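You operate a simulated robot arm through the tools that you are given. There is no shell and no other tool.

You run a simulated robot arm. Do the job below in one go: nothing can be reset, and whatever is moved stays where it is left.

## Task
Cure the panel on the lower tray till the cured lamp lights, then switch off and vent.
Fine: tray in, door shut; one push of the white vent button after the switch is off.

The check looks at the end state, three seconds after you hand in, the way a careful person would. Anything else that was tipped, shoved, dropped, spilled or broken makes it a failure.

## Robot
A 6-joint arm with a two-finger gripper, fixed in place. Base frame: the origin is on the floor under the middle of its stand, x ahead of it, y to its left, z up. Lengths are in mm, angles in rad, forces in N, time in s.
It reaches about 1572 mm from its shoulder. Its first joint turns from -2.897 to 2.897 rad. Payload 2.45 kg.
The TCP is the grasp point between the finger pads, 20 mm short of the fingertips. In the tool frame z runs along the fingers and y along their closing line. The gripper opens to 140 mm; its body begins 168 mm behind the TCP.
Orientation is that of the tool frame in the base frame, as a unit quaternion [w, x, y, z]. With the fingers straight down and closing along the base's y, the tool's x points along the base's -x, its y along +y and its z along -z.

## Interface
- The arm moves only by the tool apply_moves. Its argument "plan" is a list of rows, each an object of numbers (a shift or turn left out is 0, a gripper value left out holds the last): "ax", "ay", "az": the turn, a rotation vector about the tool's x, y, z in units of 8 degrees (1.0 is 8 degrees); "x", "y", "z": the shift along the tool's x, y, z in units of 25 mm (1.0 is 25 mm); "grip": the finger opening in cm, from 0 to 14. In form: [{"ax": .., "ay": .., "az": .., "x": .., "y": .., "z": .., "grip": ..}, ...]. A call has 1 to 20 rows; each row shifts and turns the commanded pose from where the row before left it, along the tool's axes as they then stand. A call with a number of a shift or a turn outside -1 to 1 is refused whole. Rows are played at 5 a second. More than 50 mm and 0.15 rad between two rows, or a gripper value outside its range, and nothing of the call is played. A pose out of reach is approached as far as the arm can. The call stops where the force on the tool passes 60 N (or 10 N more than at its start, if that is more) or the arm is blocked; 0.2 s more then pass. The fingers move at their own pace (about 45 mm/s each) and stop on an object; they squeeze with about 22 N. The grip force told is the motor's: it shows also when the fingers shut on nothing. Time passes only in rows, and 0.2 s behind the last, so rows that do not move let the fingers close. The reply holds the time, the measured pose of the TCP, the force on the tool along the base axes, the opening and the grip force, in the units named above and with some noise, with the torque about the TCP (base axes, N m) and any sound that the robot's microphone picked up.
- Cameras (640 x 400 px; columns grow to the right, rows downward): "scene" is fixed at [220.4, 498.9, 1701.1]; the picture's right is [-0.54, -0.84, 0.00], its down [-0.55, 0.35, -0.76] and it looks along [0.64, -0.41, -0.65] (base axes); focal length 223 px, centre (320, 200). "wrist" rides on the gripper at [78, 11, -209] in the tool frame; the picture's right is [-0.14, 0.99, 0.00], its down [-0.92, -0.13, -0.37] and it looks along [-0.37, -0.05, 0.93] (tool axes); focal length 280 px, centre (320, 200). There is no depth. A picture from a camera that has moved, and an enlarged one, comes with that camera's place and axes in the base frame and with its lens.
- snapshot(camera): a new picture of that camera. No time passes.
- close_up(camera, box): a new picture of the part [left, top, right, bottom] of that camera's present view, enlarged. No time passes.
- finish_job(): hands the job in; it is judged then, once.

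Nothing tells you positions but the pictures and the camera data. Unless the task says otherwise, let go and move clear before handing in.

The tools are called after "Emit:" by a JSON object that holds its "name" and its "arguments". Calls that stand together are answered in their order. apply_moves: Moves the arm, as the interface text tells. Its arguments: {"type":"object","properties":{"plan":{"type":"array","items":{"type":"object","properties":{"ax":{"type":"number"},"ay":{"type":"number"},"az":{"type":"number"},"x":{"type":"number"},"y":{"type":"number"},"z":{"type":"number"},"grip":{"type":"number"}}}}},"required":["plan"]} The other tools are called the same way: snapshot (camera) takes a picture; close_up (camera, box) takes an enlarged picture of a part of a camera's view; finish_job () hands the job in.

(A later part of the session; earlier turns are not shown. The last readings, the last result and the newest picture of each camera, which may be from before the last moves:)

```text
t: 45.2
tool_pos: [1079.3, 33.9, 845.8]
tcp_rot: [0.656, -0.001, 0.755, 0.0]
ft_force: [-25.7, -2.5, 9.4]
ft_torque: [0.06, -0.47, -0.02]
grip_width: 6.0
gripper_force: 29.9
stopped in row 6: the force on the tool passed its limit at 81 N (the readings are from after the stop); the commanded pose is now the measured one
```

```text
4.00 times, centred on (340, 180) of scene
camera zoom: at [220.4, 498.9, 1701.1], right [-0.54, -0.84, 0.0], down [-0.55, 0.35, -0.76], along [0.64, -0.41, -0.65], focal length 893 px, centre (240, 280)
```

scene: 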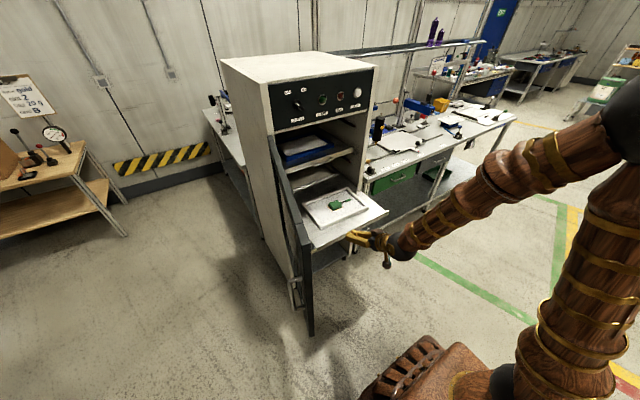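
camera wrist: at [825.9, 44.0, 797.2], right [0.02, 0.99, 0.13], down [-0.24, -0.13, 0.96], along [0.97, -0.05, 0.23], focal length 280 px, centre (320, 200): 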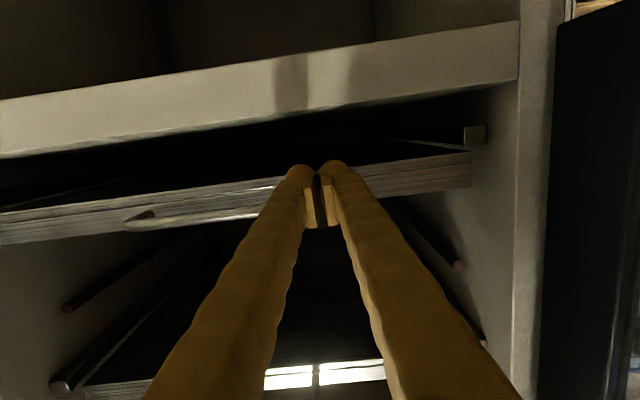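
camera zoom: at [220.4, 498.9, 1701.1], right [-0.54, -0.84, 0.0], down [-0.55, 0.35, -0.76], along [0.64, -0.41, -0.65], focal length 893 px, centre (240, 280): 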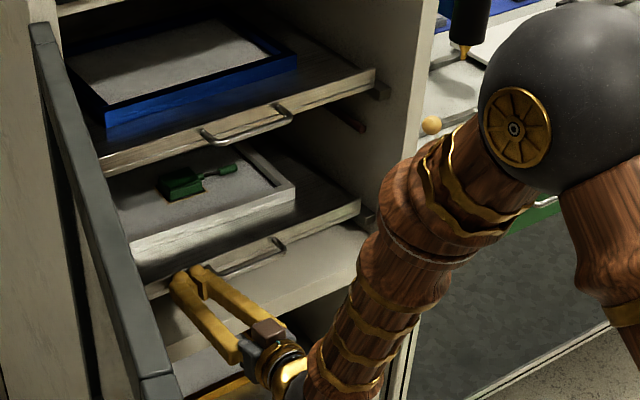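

The tray hit its end stop and lines up with the upper tray. Now I'll back straight out.

Emit:
{"name": "apply_moves", "arguments": {"plan": [{"z": -0.5, "grip": 0}, {"z": -1}, {"z": -1}, {"z": -1}, {"z": -1}, {"z": -1}, {"z": -1}, {"z": -1}, {"z": -1}, {"z": -1}, {"z": -1}]}}

Emit:
{"name": "close_up", "arguments": {"camera": "scene", "box": [240, 110, 400, 210]}}

Emit:
{"name": "snapshot", "arguments": {"camera": "wrist"}}

```text
t: 47.6
tool_pos: [818.7, 34.0, 883.8]
tcp_rot: [0.655, 0.0, 0.755, -0.001]
ft_force: [-0.4, 0.8, 0.7]
ft_torque: [-0.01, 0.03, 0.01]
grip_width: 0.0
gripper_force: 30.0
```

```text
4.00 times, centred on (320, 160) of scene
camera zoom: at [220.4, 498.9, 1701.1], right [-0.54, -0.84, 0.0], down [-0.55, 0.35, -0.76], along [0.64, -0.41, -0.65], focal length 893 px, centre (320, 360)
```

zoom: 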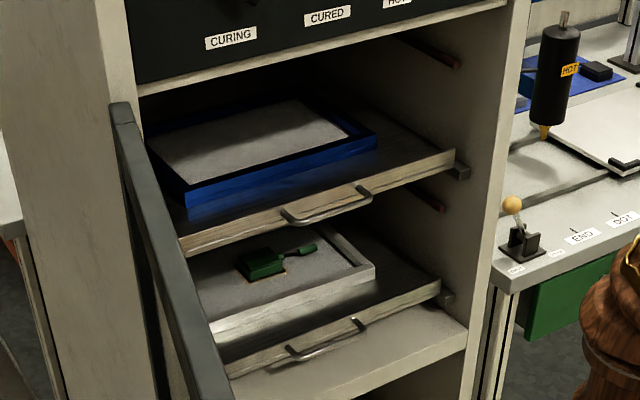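

```text
taken
camera wrist: at [602.1, 44.2, 834.9], right [0.02, 0.99, 0.13], down [-0.24, -0.13, 0.96], along [0.97, -0.05, 0.23], focal length 280 px, centre (320, 200)
```

wrist: 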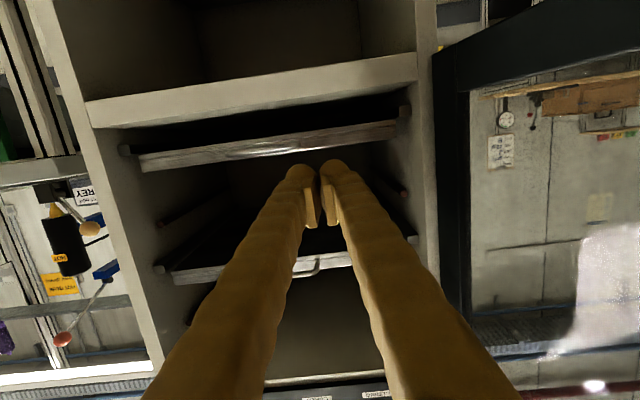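

Emit:
{"name": "close_up", "arguments": {"camera": "scene", "box": [255, 125, 335, 175]}}

Emit:
{"name": "close_up", "arguments": {"camera": "scene", "box": [265, 210, 345, 260]}}

Emit:
{"name": "close_up", "arguments": {"camera": "scene", "box": [265, 260, 345, 345]}}

Emit:
{"name": "snapshot", "arguments": {"camera": "scene"}}

```text
8.00 times, centred on (295, 150) of scene
camera zoom: at [220.4, 498.9, 1701.1], right [-0.54, -0.84, 0.0], down [-0.55, 0.35, -0.76], along [0.64, -0.41, -0.65], focal length 1786 px, centre (520, 600)
```

zoom: 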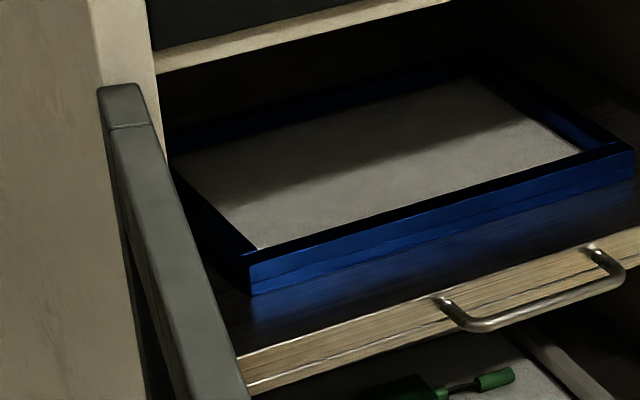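

```text
8.00 times, centred on (305, 235) of scene
camera zoom: at [220.4, 498.9, 1701.1], right [-0.54, -0.84, 0.0], down [-0.55, 0.35, -0.76], along [0.64, -0.41, -0.65], focal length 1786 px, centre (440, -80)
```

zoom: 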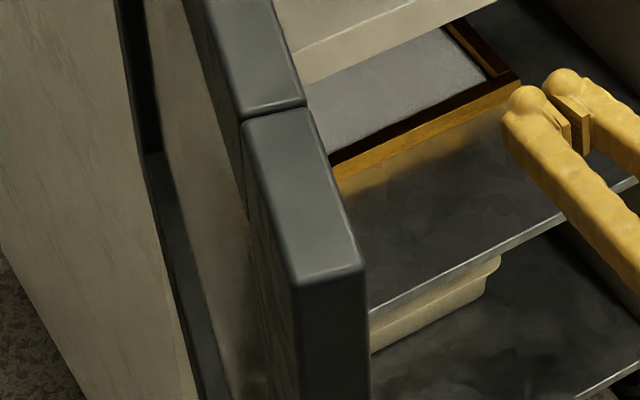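

```text
4.71 times, centred on (305, 302) of scene
camera zoom: at [220.4, 498.9, 1701.1], right [-0.54, -0.84, 0.0], down [-0.55, 0.35, -0.76], along [0.64, -0.41, -0.65], focal length 1051 px, centre (391, -282)
```

zoom: 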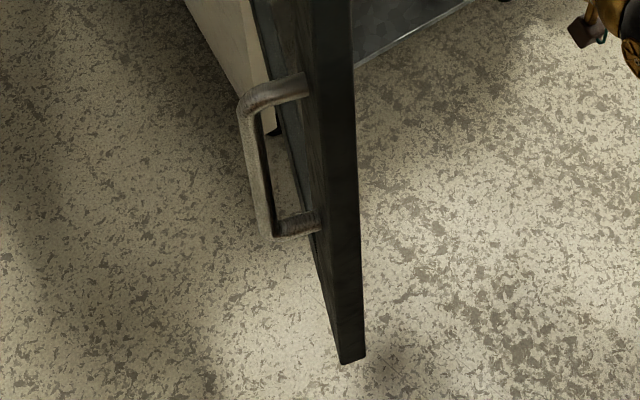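

```text
taken
```

scene: 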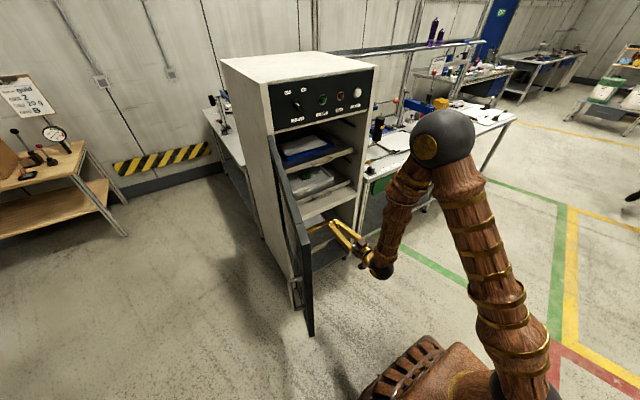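

Both trays are in. Now I'll rise in front of the cabinet, return to y≈0 and pitch the tool to point down so I can sweep the door shut from its outer side.

Emit:
{"name": "apply_moves", "arguments": {"plan": [{"x": -0.957, "z": -0.134, "y": -0.08}, {"x": -0.957, "z": -0.134, "y": -0.08}, {"x": -0.957, "z": -0.134, "y": -0.08}, {"x": -0.957, "z": -0.134, "y": -0.08}, {"x": -0.957, "z": -0.134, "y": -0.08}, {"x": -0.957, "z": -0.134, "y": -0.08}, {"x": -0.957, "z": -0.134, "y": -0.08}, {"x": -0.957, "z": -0.134, "y": -0.08}, {"x": -0.957, "z": -0.134, "y": -0.08}, {"x": -0.957, "z": -0.134, "y": -0.08}, {"x": -0.957, "z": -0.134, "y": -0.08}, {"x": -0.957, "z": -0.134, "y": -0.08}, {"x": -0.957, "z": -0.134, "y": -0.08}, {"x": -0.957, "z": -0.134, "y": -0.08}, {"x": -0.957, "z": -0.134, "y": -0.08}, {"x": -0.957, "z": -0.134, "y": -0.08}, {"x": -0.957, "z": -0.134, "y": -0.08}]}}

```text
t: 51.2
tool_pos: [820.3, 0.0, 1294.2]
tcp_rot: [0.655, 0.0, 0.755, -0.001]
ft_force: [0.2, -0.6, 0.6]
ft_torque: [-0.02, -0.02, 0.02]
grip_width: 0.0
gripper_force: 29.3
```

Emit:
{"name": "apply_moves", "arguments": {"plan": [{"ay": 0.7}, {"ay": 0.7}, {"ay": 0.7}, {"ay": 0.7}, {"ay": 0.7}, {"ay": 0.7}, {"ay": 0.7}, {"ay": 0.7}, {"ay": 0.7}, {"ay": 0.7}]}}

```text
t: 53.4
tool_pos: [820.0, 1.2, 1293.6]
tcp_rot: [0.223, 0.0, 0.975, -0.002]
ft_force: [-0.4, 0.1, 0.3]
ft_torque: [0.02, 0.02, 0.03]
grip_width: 0.0
gripper_force: 29.3
```

Emit:
{"name": "apply_moves", "arguments": {"plan": [{"ay": 0.8}, {"ay": 0.8}, {"ay": 0.8}, {"ay": 0.82}, {"z": -1}, {"z": -1}, {"z": -1}, {"z": -1}, {"z": -1}]}}

Emit:
{"name": "snapshot", "arguments": {"camera": "wrist"}}

```text
t: 55.4
tool_pos: [820.2, -0.1, 1420.3]
tcp_rot: [0.0, 0.0, 1.0, -0.001]
ft_force: [0.4, -0.6, 0.2]
ft_torque: [-0.01, 0.02, 0.0]
grip_width: 0.0
gripper_force: 28.5
```

```text
taken
camera wrist: at [742.0, 11.2, 1627.5], right [0.14, 0.99, 0.0], down [0.92, -0.13, 0.37], along [0.37, -0.05, -0.93], focal length 280 px, centre (320, 200)
```

wrist: 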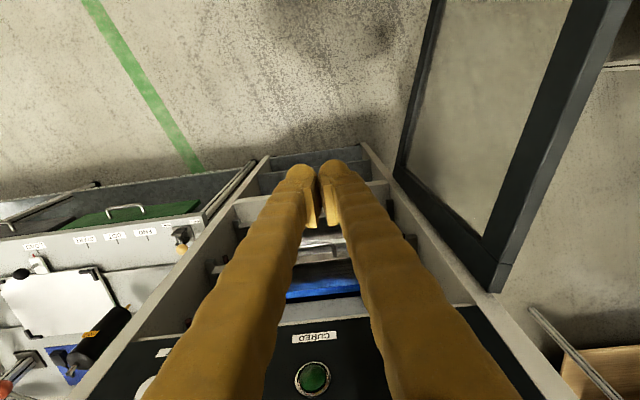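

The tool points down. I'll now carry it over the door top (≈1318) to the outer side, around (600, 410).

Emit:
{"name": "apply_moves", "arguments": {"plan": [{"x": 0.518, "y": 0.965}, {"x": 0.518, "y": 0.965}, {"x": 0.518, "y": 0.965}, {"x": 0.518, "y": 0.965}, {"x": 0.518, "y": 0.965}, {"x": 0.518, "y": 0.965}, {"x": 0.518, "y": 0.965}, {"x": 0.518, "y": 0.965}, {"x": 0.518, "y": 0.965}, {"x": 0.518, "y": 0.965}, {"x": 0.518, "y": 0.965}, {"x": 0.518, "y": 0.965}, {"x": 0.518, "y": 0.965}, {"x": 0.518, "y": 0.965}, {"x": 0.518, "y": 0.965}, {"x": 0.518, "y": 0.965}, {"x": 0.518, "y": 0.965}]}}

Emit:
{"name": "snapshot", "arguments": {"camera": "wrist"}}

Emit:
{"name": "snapshot", "arguments": {"camera": "scene"}}

```text
t: 59.0
tool_pos: [600.0, 411.7, 1419.0]
tcp_rot: [0.0, 0.001, 1.0, -0.001]
ft_force: [0.4, 0.3, 0.3]
ft_torque: [0.03, 0.0, -0.03]
grip_width: 0.0
gripper_force: 29.5
```

```text
taken
camera wrist: at [521.3, 422.2, 1626.7], right [0.14, 0.99, 0.0], down [0.92, -0.13, 0.37], along [0.37, -0.05, -0.93], focal length 280 px, centre (320, 200)
```

wrist: 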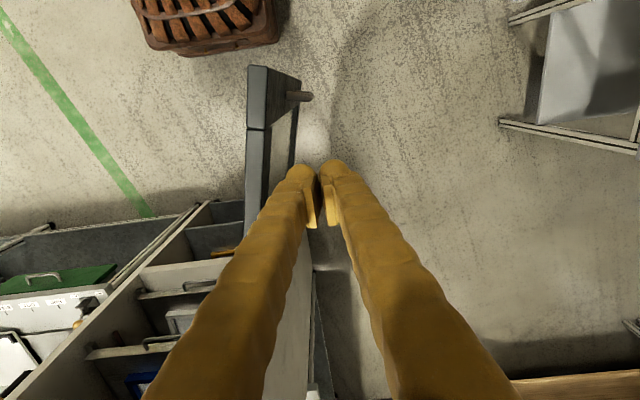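

```text
taken
```

scene: 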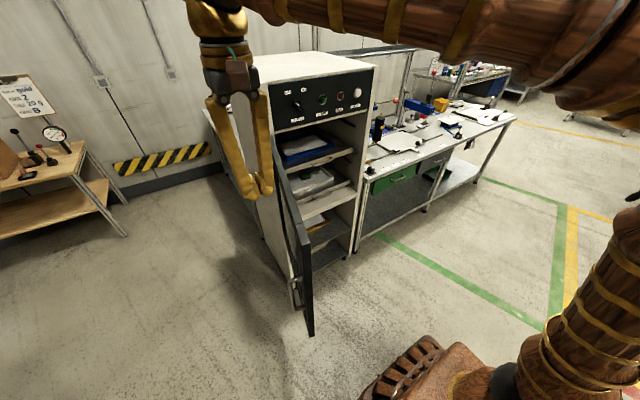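

The door's free end is at about (494, 357–376) at z≈1318 and the fingers are clear on its outer side. I'll lower to 50 mm below the door top, then make first contact.

Emit:
{"name": "apply_moves", "arguments": {"plan": [{"z": 0.893}, {"z": 0.893}, {"z": 0.893}, {"z": 0.893}, {"z": 0.893}, {"z": 0.893}, {"y": -0.74}, {"y": -0.74}, {"x": 0.167, "y": -0.773}]}}

Emit:
{"name": "snapshot", "arguments": {"camera": "wrist"}}

Emit:
{"name": "snapshot", "arguments": {"camera": "scene"}}

```text
t: 61.0
tool_pos: [595.1, 354.9, 1283.4]
tcp_rot: [0.001, 0.001, 1.0, 0.0]
ft_force: [0.7, -0.8, 0.5]
ft_torque: [0.01, 0.0, 0.01]
grip_width: 0.0
gripper_force: 29.6
```

```text
taken
camera wrist: at [516.8, 364.6, 1491.7], right [0.14, 0.99, 0.0], down [0.92, -0.13, 0.37], along [0.37, -0.05, -0.93], focal length 280 px, centre (320, 200)
```

wrist: 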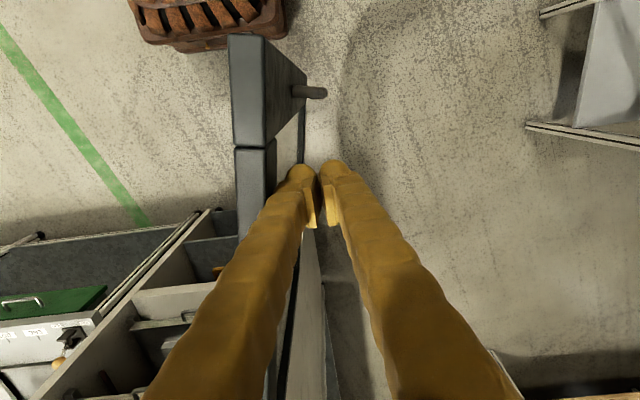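

```text
taken
```

scene: 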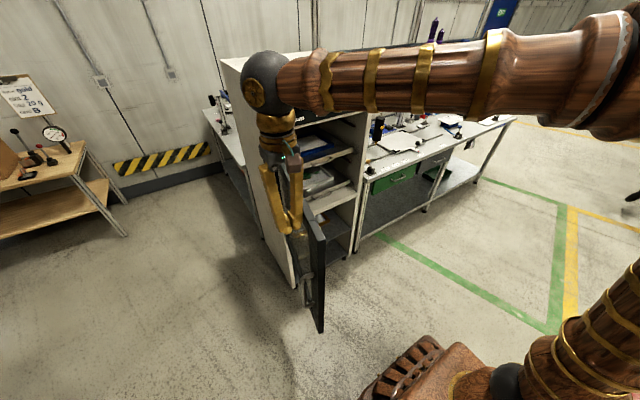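

The door is swinging with the fingers. I'll continue along the arc.

Emit:
{"name": "apply_moves", "arguments": {"plan": [{"x": 0.167, "y": -0.773}, {"x": 0.167, "y": -0.773}, {"x": 0.167, "y": -0.773}, {"x": 0.167, "y": -0.773}, {"x": 0.167, "y": -0.773}, {"x": -0.04, "y": -0.793}, {"x": -0.04, "y": -0.793}, {"x": -0.04, "y": -0.793}, {"x": -0.04, "y": -0.793}, {"x": -0.04, "y": -0.793}, {"x": -0.04, "y": -0.793}]}}

Emit:
{"name": "snapshot", "arguments": {"camera": "scene"}}

Emit:
{"name": "snapshot", "arguments": {"camera": "wrist"}}

```text
t: 63.4
tool_pos: [581.1, 138.2, 1283.4]
tcp_rot: [0.001, 0.001, 1.0, -0.001]
ft_force: [0.5, -0.5, 0.7]
ft_torque: [-0.04, 0.0, 0.03]
grip_width: 0.1
gripper_force: 29.6
```

```text
taken
```

scene: 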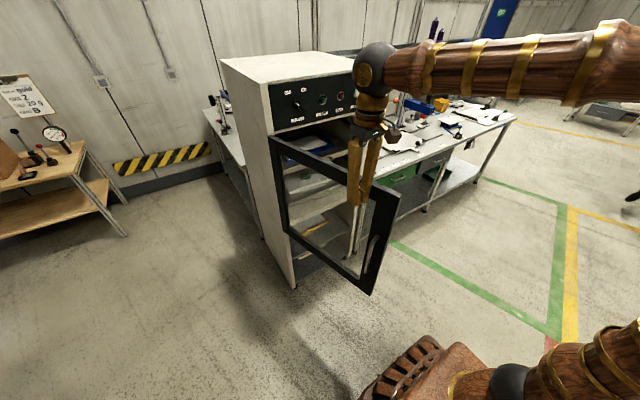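

```text
taken
camera wrist: at [501.9, 149.5, 1492.3], right [0.14, 0.99, 0.0], down [0.92, -0.13, 0.37], along [0.37, -0.05, -0.93], focal length 280 px, centre (320, 200)
```

wrist: 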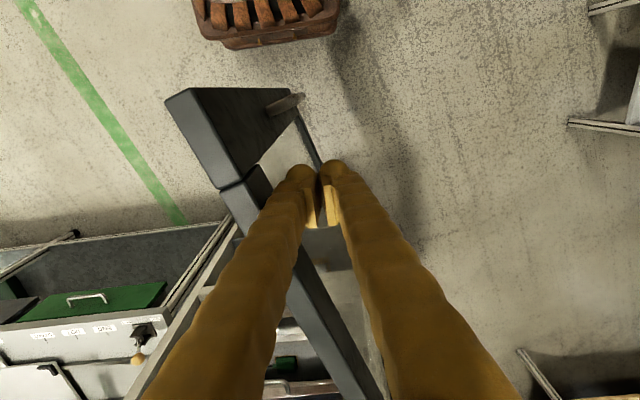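

Emit:
{"name": "apply_moves", "arguments": {"plan": [{"x": -0.24, "y": -0.76}, {"x": -0.24, "y": -0.76}, {"x": -0.24, "y": -0.76}, {"x": -0.24, "y": -0.76}, {"x": -0.24, "y": -0.76}, {"x": -0.24, "y": -0.76}, {"x": -0.427, "y": -0.667}, {"x": -0.427, "y": -0.667}, {"x": -0.427, "y": -0.667}, {"x": -0.427, "y": -0.667}, {"x": -0.427, "y": -0.667}, {"x": -0.427, "y": -0.667}]}}

Emit:
{"name": "snapshot", "arguments": {"camera": "scene"}}

Emit:
{"name": "snapshot", "arguments": {"camera": "wrist"}}

```text
t: 66.0
tool_pos: [680.4, -74.6, 1285.2]
tcp_rot: [0.001, 0.0, 1.0, -0.001]
ft_force: [0.0, 0.1, 0.1]
ft_torque: [0.0, -0.03, -0.01]
grip_width: 0.0
gripper_force: 29.1
```

```text
taken
```

scene: 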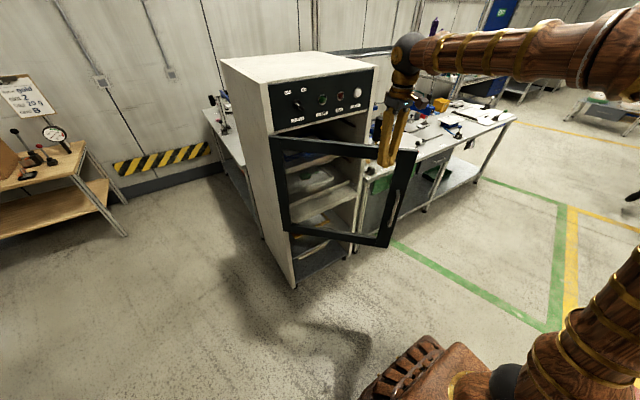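

```text
taken
camera wrist: at [601.8, -63.9, 1493.2], right [0.14, 0.99, 0.0], down [0.92, -0.13, 0.37], along [0.37, -0.05, -0.93], focal length 280 px, centre (320, 200)
```

wrist: 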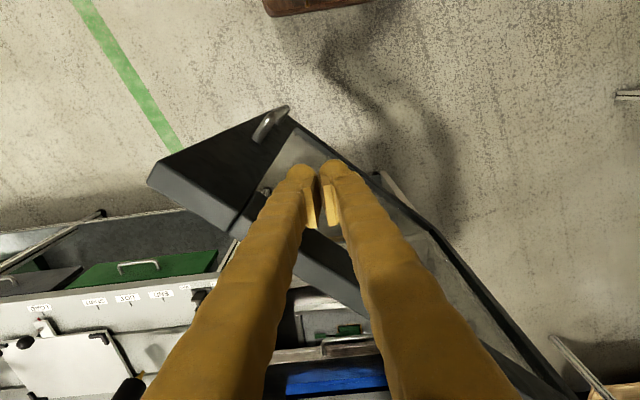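

Emit:
{"name": "apply_moves", "arguments": {"plan": [{"x": -0.59, "y": -0.533}, {"x": -0.59, "y": -0.533}, {"x": -0.59, "y": -0.533}, {"x": -0.59, "y": -0.533}, {"x": -0.59, "y": -0.533}, {"x": -0.59, "y": -0.533}, {"x": -0.69, "y": -0.4}, {"x": -0.69, "y": -0.4}, {"x": -0.69, "y": -0.4}, {"x": -0.69, "y": -0.4}]}}

Emit:
{"name": "snapshot", "arguments": {"camera": "scene"}}

Emit:
{"name": "snapshot", "arguments": {"camera": "wrist"}}

```text
t: 68.2
tool_pos: [837.7, -194.2, 1284.4]
tcp_rot: [0.002, 0.001, 1.0, -0.001]
ft_force: [-1.2, -1.0, 0.9]
ft_torque: [-0.02, -0.04, -0.01]
grip_width: 0.3
gripper_force: 29.9
```

```text
taken
```

scene: 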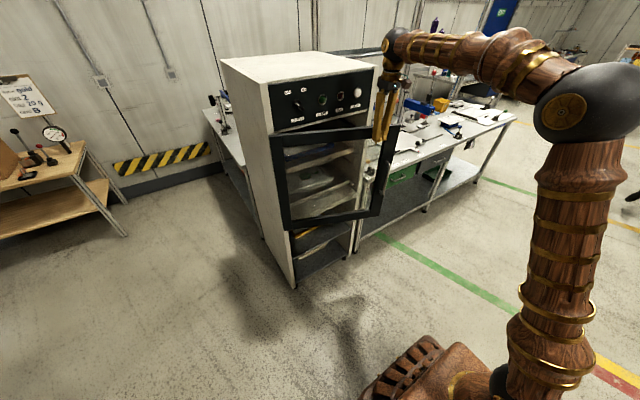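

```text
taken
camera wrist: at [759.2, -184.4, 1493.2], right [0.14, 0.99, 0.0], down [0.92, -0.13, 0.37], along [0.37, -0.05, -0.93], focal length 280 px, centre (320, 200)
```

wrist: 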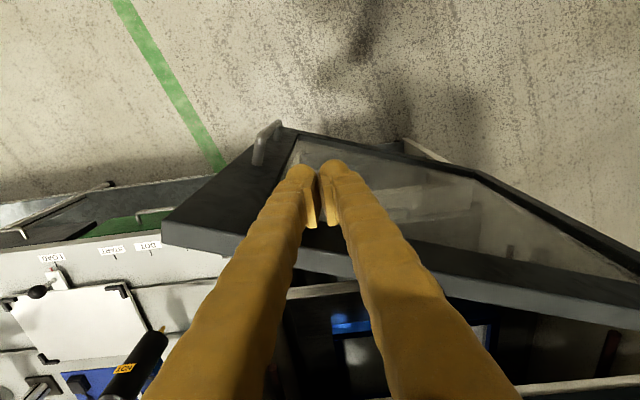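

The door is at about 20°. To finish without hitting the fascia I'll back off slightly, turn the heading radial (-13°) and tilt the tool to about 45°.

Emit:
{"name": "apply_moves", "arguments": {"plan": [{"x": 0.8}, {"x": 0.8}, {"az": 0.815}, {"az": 0.815}, {"ay": -0.7}, {"ay": -0.7}, {"ay": -0.7}, {"ay": -0.7}, {"ay": -0.7}, {"ay": -0.7}, {"ay": -0.7}, {"ay": -0.7}]}}

Emit:
{"name": "snapshot", "arguments": {"camera": "wrist"}}

Emit:
{"name": "snapshot", "arguments": {"camera": "scene"}}

```text
t: 70.8
tool_pos: [796.8, -194.1, 1284.9]
tcp_rot: [0.38, 0.105, 0.918, -0.044]
ft_force: [0.6, 0.8, 0.4]
ft_torque: [-0.02, 0.03, 0.0]
grip_width: 0.0
gripper_force: 28.9
```

```text
taken
camera wrist: at [602.3, -139.0, 1376.6], right [0.32, 0.94, 0.1], down [0.35, -0.21, 0.91], along [0.88, -0.26, -0.4], focal length 280 px, centre (320, 200)
```

wrist: 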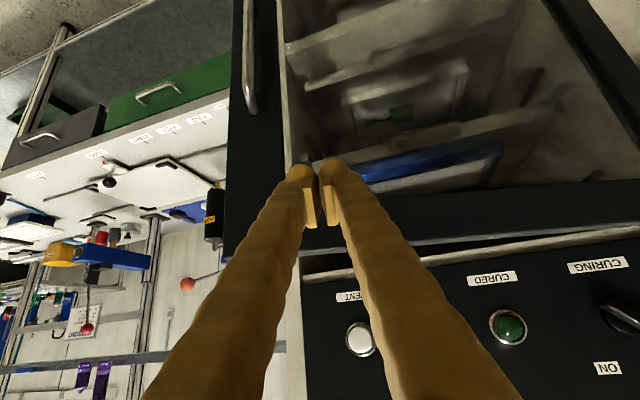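

```text
taken
```

scene: 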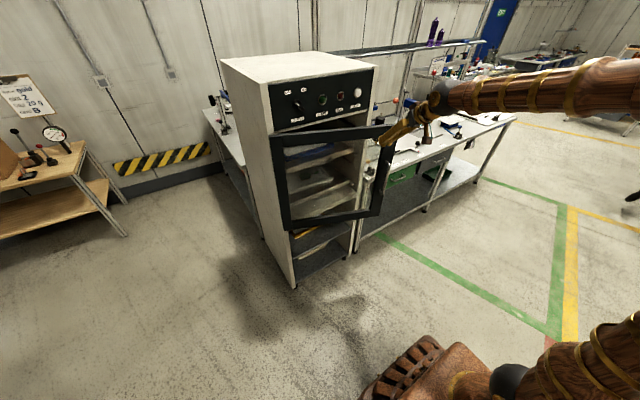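

Emit:
{"name": "apply_moves", "arguments": {"plan": [{"x": -0.347, "y": 0.011, "z": 0.346}, {"x": -0.347, "y": 0.011, "z": 0.346}, {"x": -0.347, "y": 0.011, "z": 0.346}, {"x": -0.347, "y": 0.011, "z": 0.346}, {"x": -0.347, "y": 0.011, "z": 0.346}, {"x": -0.347, "y": 0.011, "z": 0.346}, {"x": -0.347, "y": 0.011, "z": 0.346}, {"x": -0.347, "y": 0.011, "z": 0.346}, {"x": -0.347, "y": 0.011, "z": 0.346}, {"x": -0.347, "y": 0.011, "z": 0.346}, {"x": -0.347, "y": 0.011, "z": 0.346}]}}

Emit:
{"name": "snapshot", "arguments": {"camera": "wrist"}}

Emit:
{"name": "close_up", "arguments": {"camera": "scene", "box": [240, 60, 440, 185]}}

```text
t: 73.2
tool_pos: [930.1, -222.6, 1286.4]
tcp_rot: [0.379, 0.105, 0.918, -0.044]
ft_force: [-0.1, 0.5, 0.1]
ft_torque: [-0.03, 0.01, -0.01]
grip_width: 0.1
gripper_force: 29.1
```

```text
taken
camera wrist: at [734.6, -166.6, 1378.3], right [0.32, 0.94, 0.1], down [0.35, -0.21, 0.91], along [0.88, -0.26, -0.4], focal length 280 px, centre (320, 200)
```

wrist: 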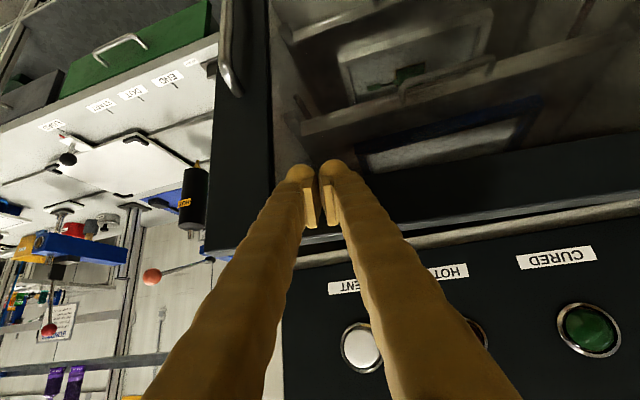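

```text
3.20 times, centred on (340, 122) of scene
camera zoom: at [220.4, 498.9, 1701.1], right [-0.54, -0.84, 0.0], down [-0.55, 0.35, -0.76], along [0.64, -0.41, -0.65], focal length 714 px, centre (256, 448)
```

zoom: 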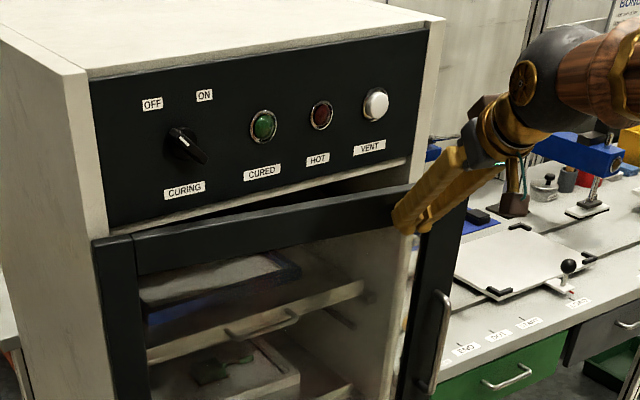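

Emit:
{"name": "apply_moves", "arguments": {"plan": [{"x": -0.231, "y": 0.02, "z": 0.231}, {"x": -0.231, "y": 0.02, "z": 0.231}, {"x": -0.231, "y": 0.02, "z": 0.231}, {"x": -0.231, "y": 0.02, "z": 0.231}, {"x": -0.16, "y": 0.014, "z": 0.16}, {"x": -0.16, "y": 0.014, "z": 0.16}, {"x": -0.16, "y": 0.014, "z": 0.16}, {"x": -0.16, "y": 0.014, "z": 0.16}]}}

Emit:
{"name": "close_up", "arguments": {"camera": "scene", "box": [240, 60, 440, 185]}}

```text
t: 75.0
tool_pos: [984.0, -231.9, 1285.7]
tcp_rot: [0.379, 0.105, 0.918, -0.044]
ft_force: [-0.2, -0.8, -0.4]
ft_torque: [0.0, 0.02, 0.0]
grip_width: 0.0
gripper_force: 29.1
```

```text
3.20 times, centred on (340, 122) of scene
camera zoom: at [220.4, 498.9, 1701.1], right [-0.54, -0.84, 0.0], down [-0.55, 0.35, -0.76], along [0.64, -0.41, -0.65], focal length 714 px, centre (256, 448)
```

zoom: 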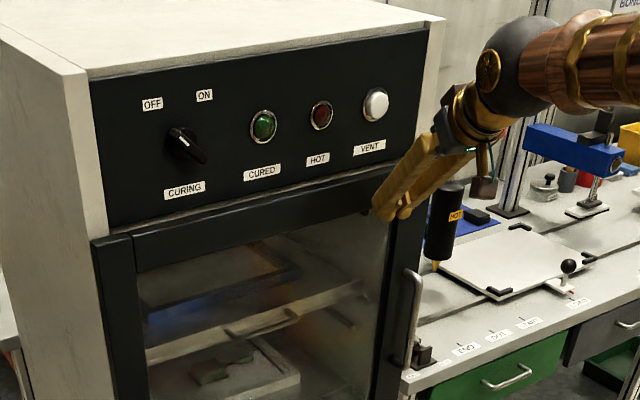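

Nearly shut. A few more small steps.

Emit:
{"name": "apply_moves", "arguments": {"plan": [{"x": -0.116, "y": 0.01, "z": 0.115}, {"x": -0.116, "y": 0.01, "z": 0.115}, {"x": -0.116, "y": 0.01, "z": 0.115}, {"x": -0.116, "y": 0.01, "z": 0.115}, {"x": -0.116, "y": 0.01, "z": 0.115}]}}

Emit:
{"name": "close_up", "arguments": {"camera": "scene", "box": [240, 60, 440, 185]}}

Emit:
{"name": "snapshot", "arguments": {"camera": "wrist"}}

```text
t: 76.2
tool_pos: [999.1, -235.3, 1284.3]
tcp_rot: [0.377, 0.105, 0.919, -0.045]
ft_force: [-24.5, 2.3, 6.8]
ft_torque: [0.02, -0.2, 0.21]
grip_width: 0.0
gripper_force: 29.4
stopped in row 5: the force on the tool passed its limit at 70 N (the readings are from after the stop); the commanded pose is now the measured one
```

```text
3.20 times, centred on (340, 122) of scene
camera zoom: at [220.4, 498.9, 1701.1], right [-0.54, -0.84, 0.0], down [-0.55, 0.35, -0.76], along [0.64, -0.41, -0.65], focal length 714 px, centre (256, 448)
```

zoom: 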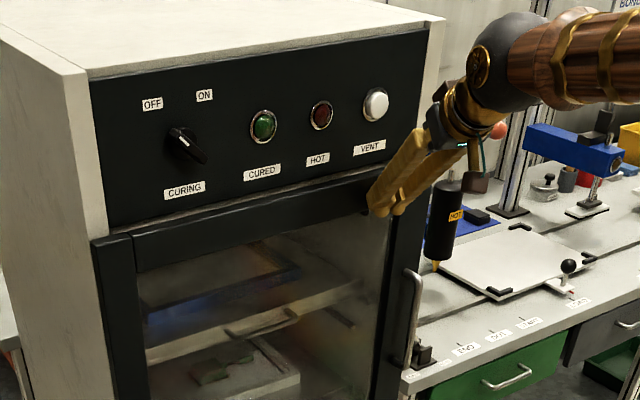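

```text
taken
camera wrist: at [805.8, -178.7, 1378.1], right [0.32, 0.94, 0.09], down [0.36, -0.21, 0.91], along [0.88, -0.26, -0.4], focal length 280 px, centre (320, 200)
```

wrist: 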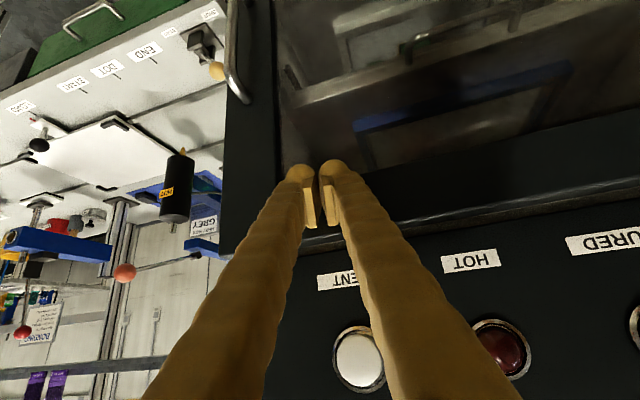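

The door is shut against its stop. I'll back off, then move to the centre line at knob height to level the tool for the switch.

Emit:
{"name": "apply_moves", "arguments": {"plan": [{"x": 0.517, "y": -0.17, "z": -0.516}, {"x": 0.517, "y": -0.17, "z": -0.516}, {"x": 0.517, "y": -0.17, "z": -0.516}, {"x": 0.517, "y": -0.17, "z": -0.516}, {"x": 0.517, "y": -0.17, "z": -0.516}, {"x": 0.517, "y": -0.17, "z": -0.516}, {"x": 0.517, "y": -0.17, "z": -0.516}, {"x": 0.517, "y": -0.17, "z": -0.516}]}}

Emit:
{"name": "snapshot", "arguments": {"camera": "scene"}}

Emit:
{"name": "snapshot", "arguments": {"camera": "wrist"}}

```text
t: 78.0
tool_pos: [852.1, -235.6, 1284.6]
tcp_rot: [0.378, 0.105, 0.919, -0.044]
ft_force: [0.4, -0.5, 0.3]
ft_torque: [0.0, 0.01, -0.01]
grip_width: 0.0
gripper_force: 29.5
```

```text
taken
```

scene: 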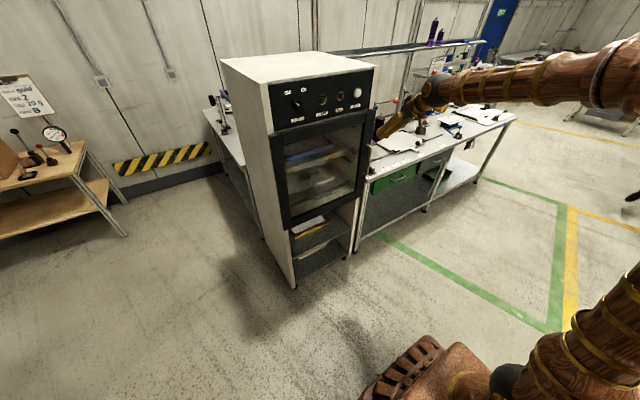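

```text
taken
camera wrist: at [657.0, -178.5, 1378.0], right [0.32, 0.94, 0.09], down [0.36, -0.21, 0.91], along [0.88, -0.26, -0.4], focal length 280 px, centre (320, 200)
```

wrist: 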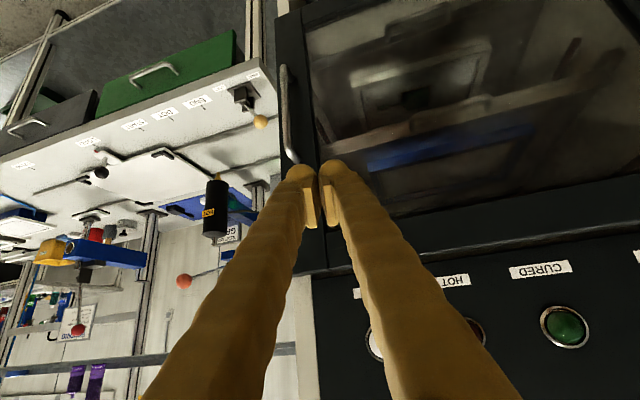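

Emit:
{"name": "close_up", "arguments": {"camera": "scene", "box": [255, 95, 385, 235]}}

Emit:
{"name": "apply_moves", "arguments": {"plan": [{"x": -0.182, "y": 0.763, "z": -0.432}, {"x": -0.182, "y": 0.763, "z": -0.432}, {"x": -0.182, "y": 0.763, "z": -0.432}, {"x": -0.182, "y": 0.763, "z": -0.432}, {"x": -0.182, "y": 0.763, "z": -0.432}, {"x": -0.182, "y": 0.763, "z": -0.432}, {"x": -0.182, "y": 0.763, "z": -0.432}, {"x": -0.182, "y": 0.763, "z": -0.432}, {"x": -0.182, "y": 0.763, "z": -0.432}, {"x": -0.182, "y": 0.763, "z": -0.432}, {"x": -0.182, "y": 0.763, "z": -0.432}, {"x": -0.182, "y": 0.763, "z": -0.432}, {"ax": -0.575, "az": -0.575}, {"ax": -0.575, "az": -0.575}]}}

```text
2.86 times, centred on (320, 165) of scene
camera zoom: at [220.4, 498.9, 1701.1], right [-0.54, -0.84, 0.0], down [-0.55, 0.35, -0.76], along [0.64, -0.41, -0.65], focal length 638 px, centre (320, 300)
```

zoom: 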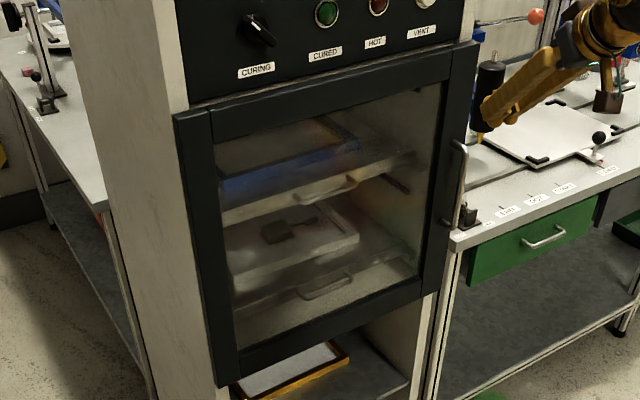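

```text
t: 81.0
tool_pos: [853.1, 0.5, 1415.4]
tcp_rot: [0.38, 0.0, 0.925, 0.001]
ft_force: [-0.6, -0.3, 0.2]
ft_torque: [0.01, 0.01, 0.0]
grip_width: 0.0
gripper_force: 29.9
```

In plane at y≈0. Now levelling the tool through the singular point.

Emit:
{"name": "apply_moves", "arguments": {"plan": [{"ay": -0.6}, {"ay": -0.6}, {"ay": -0.6}, {"ay": -0.6}, {"ay": -0.6}, {"ay": -0.6}, {"ay": -0.6}, {"ay": -0.6}, {"ay": -0.6}, {"ay": -0.19}]}}

Emit:
{"name": "snapshot", "arguments": {"camera": "wrist"}}

```text
t: 83.2
tool_pos: [851.5, 1.3, 1415.8]
tcp_rot: [0.703, 0.0, 0.711, -0.001]
ft_force: [-0.3, 0.1, -0.1]
ft_torque: [0.04, 0.02, -0.02]
grip_width: 0.0
gripper_force: 29.4
```

```text
taken
camera wrist: at [642.6, 11.4, 1338.3], right [0.0, 0.99, 0.14], down [-0.36, -0.13, 0.92], along [0.93, -0.05, 0.36], focal length 280 px, centre (320, 200)
```

wrist: 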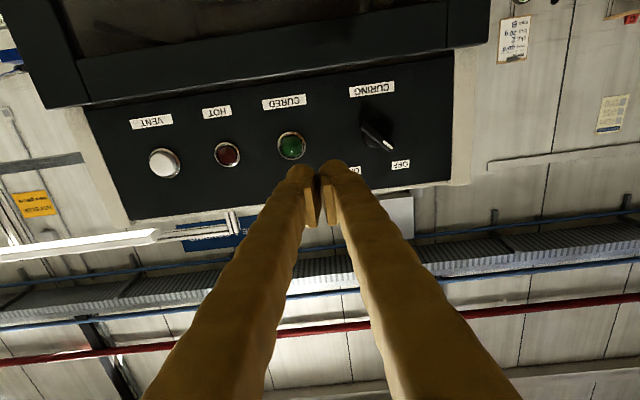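

Emit:
{"name": "close_up", "arguments": {"camera": "wrist", "box": [340, 70, 440, 180]}}

Emit:
{"name": "close_up", "arguments": {"camera": "wrist", "box": [100, 90, 300, 220]}}

Emit:
{"name": "close_up", "arguments": {"camera": "scene", "box": [275, 80, 375, 130]}}

```text
3.64 times, centred on (390, 125) of wrist
camera zoom: at [642.6, 11.4, 1338.3], right [0.0, 0.99, 0.14], down [-0.36, -0.13, 0.92], along [0.93, -0.05, 0.36], focal length 1020 px, centre (66, 473)
```

zoom: 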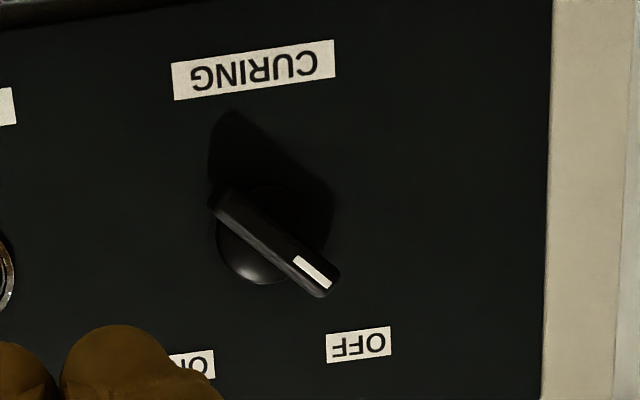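

```text
3.08 times, centred on (200, 155) of wrist
camera zoom: at [642.6, 11.4, 1338.3], right [0.0, 0.99, 0.14], down [-0.36, -0.13, 0.92], along [0.93, -0.05, 0.36], focal length 863 px, centre (689, 338)
```

zoom: 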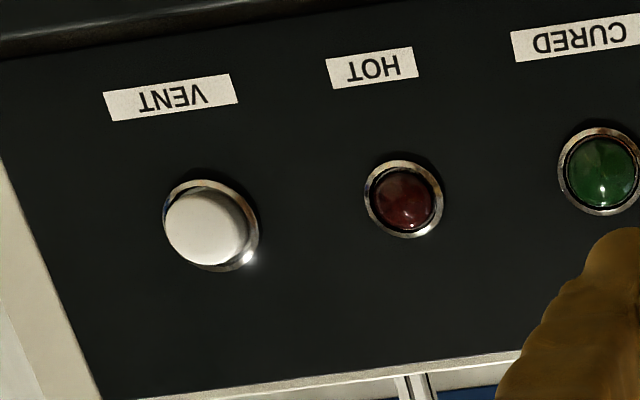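

```text
6.40 times, centred on (325, 105) of scene
camera zoom: at [220.4, 498.9, 1701.1], right [-0.54, -0.84, 0.0], down [-0.55, 0.35, -0.76], along [0.64, -0.41, -0.65], focal length 1429 px, centre (288, 808)
```

zoom: 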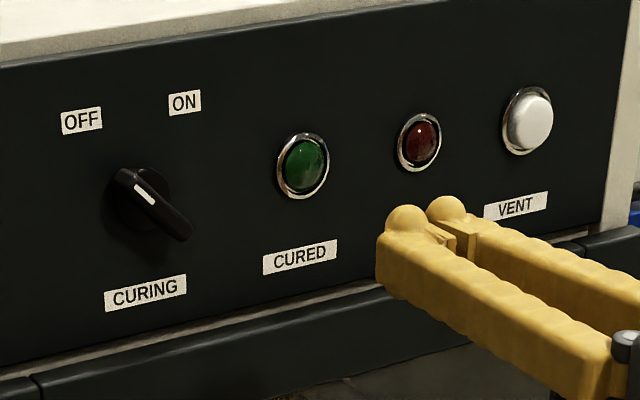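

Level at (852, 1, 1416) without trouble. The knob centre comes out near (y≈79, z≈1406), its bar face at x≈1020 and the panel at x≈1045; the vent is near (-222, 1404). I'll move to a pre-grasp pose and roll to match the bar (-45°).

Emit:
{"name": "apply_moves", "arguments": {"plan": [{"ay": -0.084, "x": 0.105, "y": 0.777, "z": 0.5, "grip": 5}, {"x": 0.105, "y": 0.777, "z": 0.5}, {"x": 0.105, "y": 0.777, "z": 0.5}, {"x": 0.105, "y": 0.777, "z": 0.5}]}}

Emit:
{"name": "apply_moves", "arguments": {"plan": [{"az": -0.9375}, {"az": -0.9375}, {"az": -0.9375}, {"az": -0.9375}, {"az": -0.9375}, {"az": -0.9375}]}}

Emit:
{"name": "snapshot", "arguments": {"camera": "wrist"}}

Emit:
{"name": "close_up", "arguments": {"camera": "scene", "box": [240, 60, 440, 185]}}

```text
t: 84.2
tool_pos: [901.6, 78.0, 1404.2]
tcp_rot: [0.708, 0.001, 0.707, -0.001]
ft_force: [-0.7, -0.1, -0.4]
ft_torque: [0.0, 0.02, 0.03]
grip_width: 50.0
gripper_force: 0.1
```

```text
t: 85.6
tool_pos: [902.0, 78.8, 1404.3]
tcp_rot: [0.653, -0.271, 0.653, -0.272]
ft_force: [-0.3, 0.3, -0.2]
ft_torque: [-0.03, 0.0, -0.01]
grip_width: 50.0
gripper_force: 0.1
```

```text
taken
camera wrist: at [693.6, 30.5, 1340.7], right [0.0, 0.8, -0.6], down [-0.37, 0.56, 0.74], along [0.93, 0.22, 0.29], focal length 280 px, centre (320, 200)
```

wrist: 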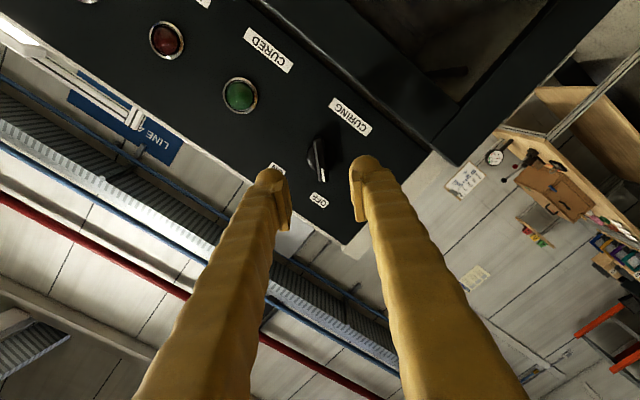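

```text
3.20 times, centred on (340, 122) of scene
camera zoom: at [220.4, 498.9, 1701.1], right [-0.54, -0.84, 0.0], down [-0.55, 0.35, -0.76], along [0.64, -0.41, -0.65], focal length 714 px, centre (256, 448)
```

zoom: 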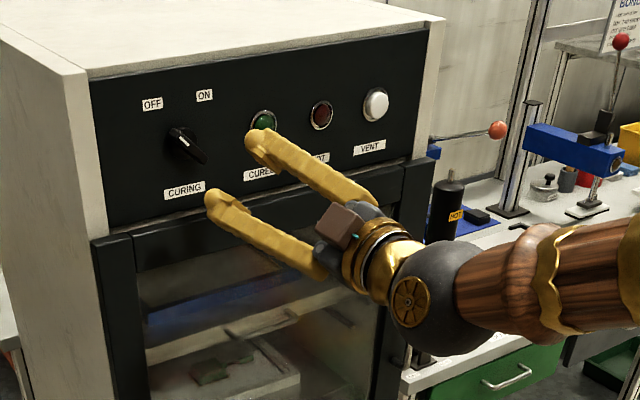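

Emit:
{"name": "close_up", "arguments": {"camera": "wrist", "box": [260, 100, 380, 220]}}

```text
3.33 times, centred on (320, 160) of wrist
camera zoom: at [693.6, 30.5, 1340.7], right [0.0, 0.8, -0.6], down [-0.37, 0.56, 0.74], along [0.93, 0.22, 0.29], focal length 935 px, centre (320, 333)
```

zoom: 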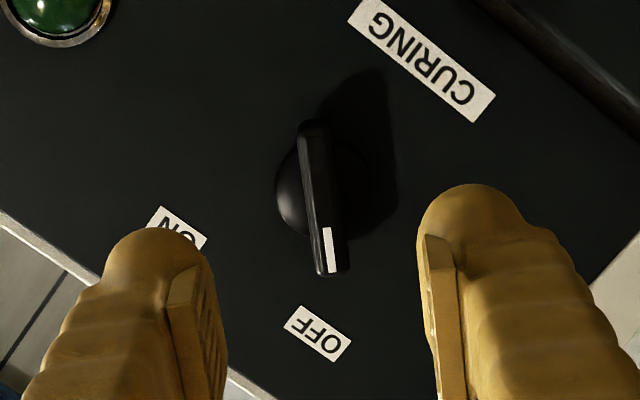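

The bar is centred between the fingers within about 1 mm and aligned with the tool. Advancing toward it.

Emit:
{"name": "apply_moves", "arguments": {"plan": [{"z": 0.8}, {"z": 0.8}, {"z": 0.8}, {"z": 0.8}, {"z": 0.6}]}}

Emit:
{"name": "close_up", "arguments": {"camera": "wrist", "box": [220, 80, 420, 240]}}

Emit:
{"name": "close_up", "arguments": {"camera": "scene", "box": [260, 70, 400, 160]}}

```text
t: 86.8
tool_pos: [998.0, 79.2, 1403.8]
tcp_rot: [0.654, -0.27, 0.653, -0.271]
ft_force: [0.3, 0.3, 0.3]
ft_torque: [0.02, 0.02, 0.03]
grip_width: 50.0
gripper_force: 0.1
```

```text
2.50 times, centred on (320, 160) of wrist
camera zoom: at [789.0, 30.7, 1340.6], right [0.0, 0.8, -0.6], down [-0.37, 0.56, 0.74], along [0.93, 0.22, 0.29], focal length 701 px, centre (320, 300)
```

zoom: 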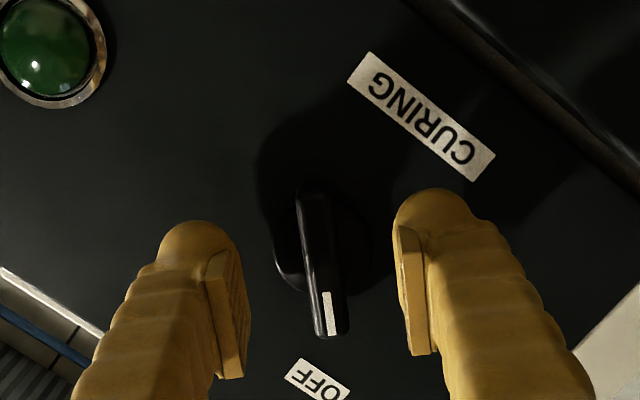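

```text
4.44 times, centred on (330, 115) of scene
camera zoom: at [220.4, 498.9, 1701.1], right [-0.54, -0.84, 0.0], down [-0.55, 0.35, -0.76], along [0.64, -0.41, -0.65], focal length 992 px, centre (276, 578)
```

zoom: 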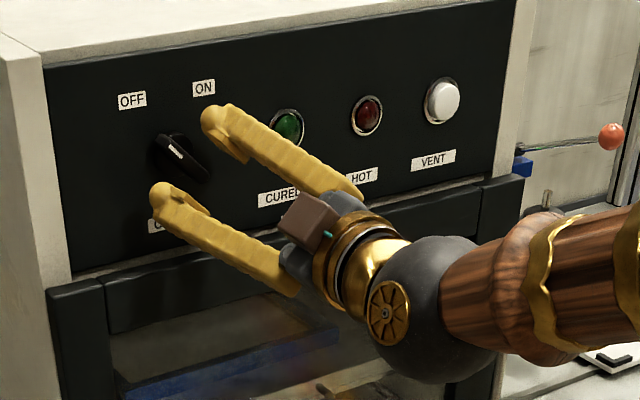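

Aligned. I'll advance another 12 mm and close on the bar.

Emit:
{"name": "apply_moves", "arguments": {"plan": [{"z": 0.24}, {"z": 0.24}, {"grip": 0}, {}, {}, {}, {}]}}

Emit:
{"name": "close_up", "arguments": {"camera": "wrist", "box": [220, 80, 420, 240]}}

Emit:
{"name": "close_up", "arguments": {"camera": "scene", "box": [260, 70, 400, 160]}}

```text
t: 88.4
tool_pos: [1009.2, 78.5, 1403.7]
tcp_rot: [0.653, -0.269, 0.654, -0.271]
ft_force: [2.4, 17.1, -6.4]
ft_torque: [0.02, 0.06, 0.19]
grip_width: 12.1
gripper_force: 38.6
```

```text
2.50 times, centred on (320, 160) of wrist
camera zoom: at [801.2, 31.2, 1340.4], right [0.0, 0.8, -0.6], down [-0.37, 0.56, 0.74], along [0.93, 0.22, 0.29], focal length 701 px, centre (320, 300)
```

zoom: 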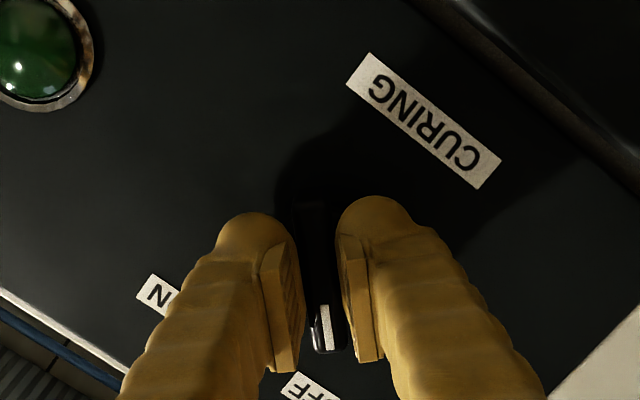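

```text
4.44 times, centred on (330, 115) of scene
camera zoom: at [220.4, 498.9, 1701.1], right [-0.54, -0.84, 0.0], down [-0.55, 0.35, -0.76], along [0.64, -0.41, -0.65], focal length 992 px, centre (276, 578)
```

zoom: 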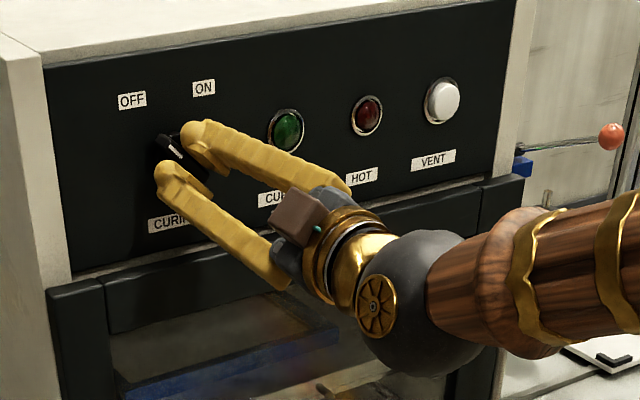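

Gripped at 12 mm with a small side load. I'll nudge the tool about 1.5 mm to relieve it before turning.

Emit:
{"name": "apply_moves", "arguments": {"plan": [{"y": 0.06}, {}]}}

```text
t: 89.0
tool_pos: [1009.9, 79.4, 1404.2]
tcp_rot: [0.653, -0.27, 0.653, -0.272]
ft_force: [11.8, 6.3, -2.0]
ft_torque: [0.02, 0.0, 0.1]
grip_width: 11.9
gripper_force: 38.6
```

Emit:
{"name": "apply_moves", "arguments": {"plan": [{"az": 0.6}, {"az": 0.6}, {"az": 0.6}, {"az": 0.6}]}}

Emit:
{"name": "close_up", "arguments": {"camera": "wrist", "box": [220, 80, 420, 240]}}

Emit:
{"name": "close_up", "arguments": {"camera": "scene", "box": [260, 70, 400, 160]}}

```text
t: 90.0
tool_pos: [1010.1, 79.8, 1403.5]
tcp_rot: [0.69, -0.157, 0.689, -0.158]
ft_force: [28.9, 7.6, 5.6]
ft_torque: [-0.08, -0.07, 0.08]
grip_width: 12.2
gripper_force: 38.5
```

```text
2.50 times, centred on (320, 160) of wrist
camera zoom: at [801.2, 55.2, 1327.5], right [0.0, 0.95, -0.31], down [-0.37, 0.29, 0.88], along [0.93, 0.11, 0.35], focal length 701 px, centre (320, 300)
```

zoom: 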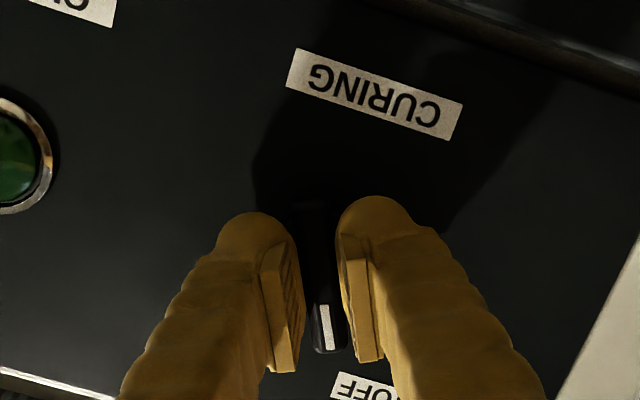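

```text
4.44 times, centred on (330, 115) of scene
camera zoom: at [220.4, 498.9, 1701.1], right [-0.54, -0.84, 0.0], down [-0.55, 0.35, -0.76], along [0.64, -0.41, -0.65], focal length 992 px, centre (276, 578)
```

zoom: 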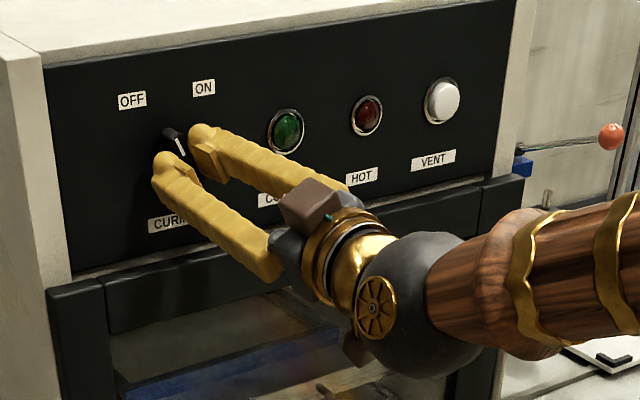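

The knob turns with the fingers. There's an axial load building, so I'll ease forward 1 mm and check it.

Emit:
{"name": "apply_moves", "arguments": {"plan": [{"z": 0.04}, {}]}}

```text
t: 90.6
tool_pos: [1010.4, 79.4, 1404.1]
tcp_rot: [0.689, -0.157, 0.689, -0.159]
ft_force: [-5.0, 5.9, 1.2]
ft_torque: [-0.07, 0.06, 0.04]
grip_width: 12.3
gripper_force: 39.3
```

Emit:
{"name": "apply_moves", "arguments": {"plan": [{"az": 0.6}, {"az": 0.6}, {"az": 0.6}, {"az": 0.6}, {"az": 0.6}, {"az": 0.6}]}}

Emit:
{"name": "close_up", "arguments": {"camera": "scene", "box": [260, 70, 400, 160]}}

```text
t: 92.0
tool_pos: [1009.8, 80.4, 1403.5]
tcp_rot: [0.707, 0.018, 0.707, 0.019]
ft_force: [-26.9, 22.9, -6.4]
ft_torque: [-0.07, 0.08, 0.31]
grip_width: 11.9
gripper_force: 38.8
```

```text
4.44 times, centred on (330, 115) of scene
camera zoom: at [220.4, 498.9, 1701.1], right [-0.54, -0.84, 0.0], down [-0.55, 0.35, -0.76], along [0.64, -0.41, -0.65], focal length 992 px, centre (276, 578)
```

zoom: 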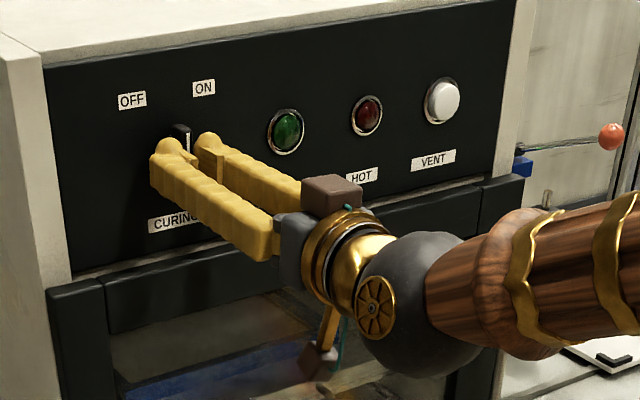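

Emit:
{"name": "apply_moves", "arguments": {"plan": [{"y": 0.07, "z": -0.03}, {}]}}

```text
t: 92.6
tool_pos: [1009.1, 81.5, 1403.5]
tcp_rot: [0.707, 0.019, 0.707, 0.018]
ft_force: [5.1, 5.8, -6.1]
ft_torque: [0.0, 0.03, 0.09]
grip_width: 12.1
gripper_force: 38.3
```

Emit:
{"name": "apply_moves", "arguments": {"plan": [{"az": 0.6}, {"az": 0.6}, {"az": 0.6}, {"az": 0.6}, {"az": 0.6}]}}

Emit:
{"name": "close_up", "arguments": {"camera": "scene", "box": [260, 70, 400, 160]}}

```text
t: 93.8
tool_pos: [1009.7, 81.8, 1402.7]
tcp_rot: [0.688, 0.166, 0.687, 0.165]
ft_force: [25.0, -2.8, -1.9]
ft_torque: [-0.07, 0.02, -0.05]
grip_width: 12.0
gripper_force: 39.1
```

```text
4.44 times, centred on (330, 115) of scene
camera zoom: at [220.4, 498.9, 1701.1], right [-0.54, -0.84, 0.0], down [-0.55, 0.35, -0.76], along [0.64, -0.41, -0.65], focal length 992 px, centre (276, 578)
```

zoom: 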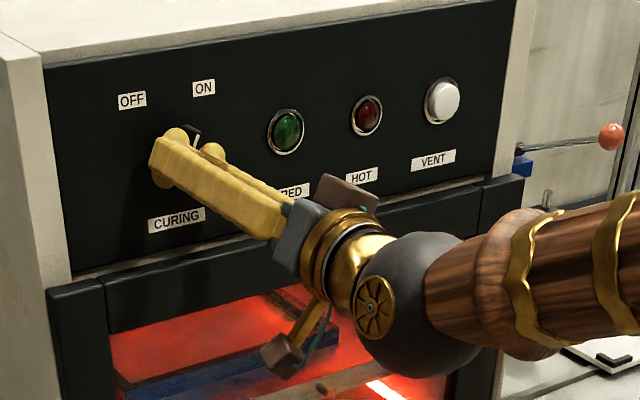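

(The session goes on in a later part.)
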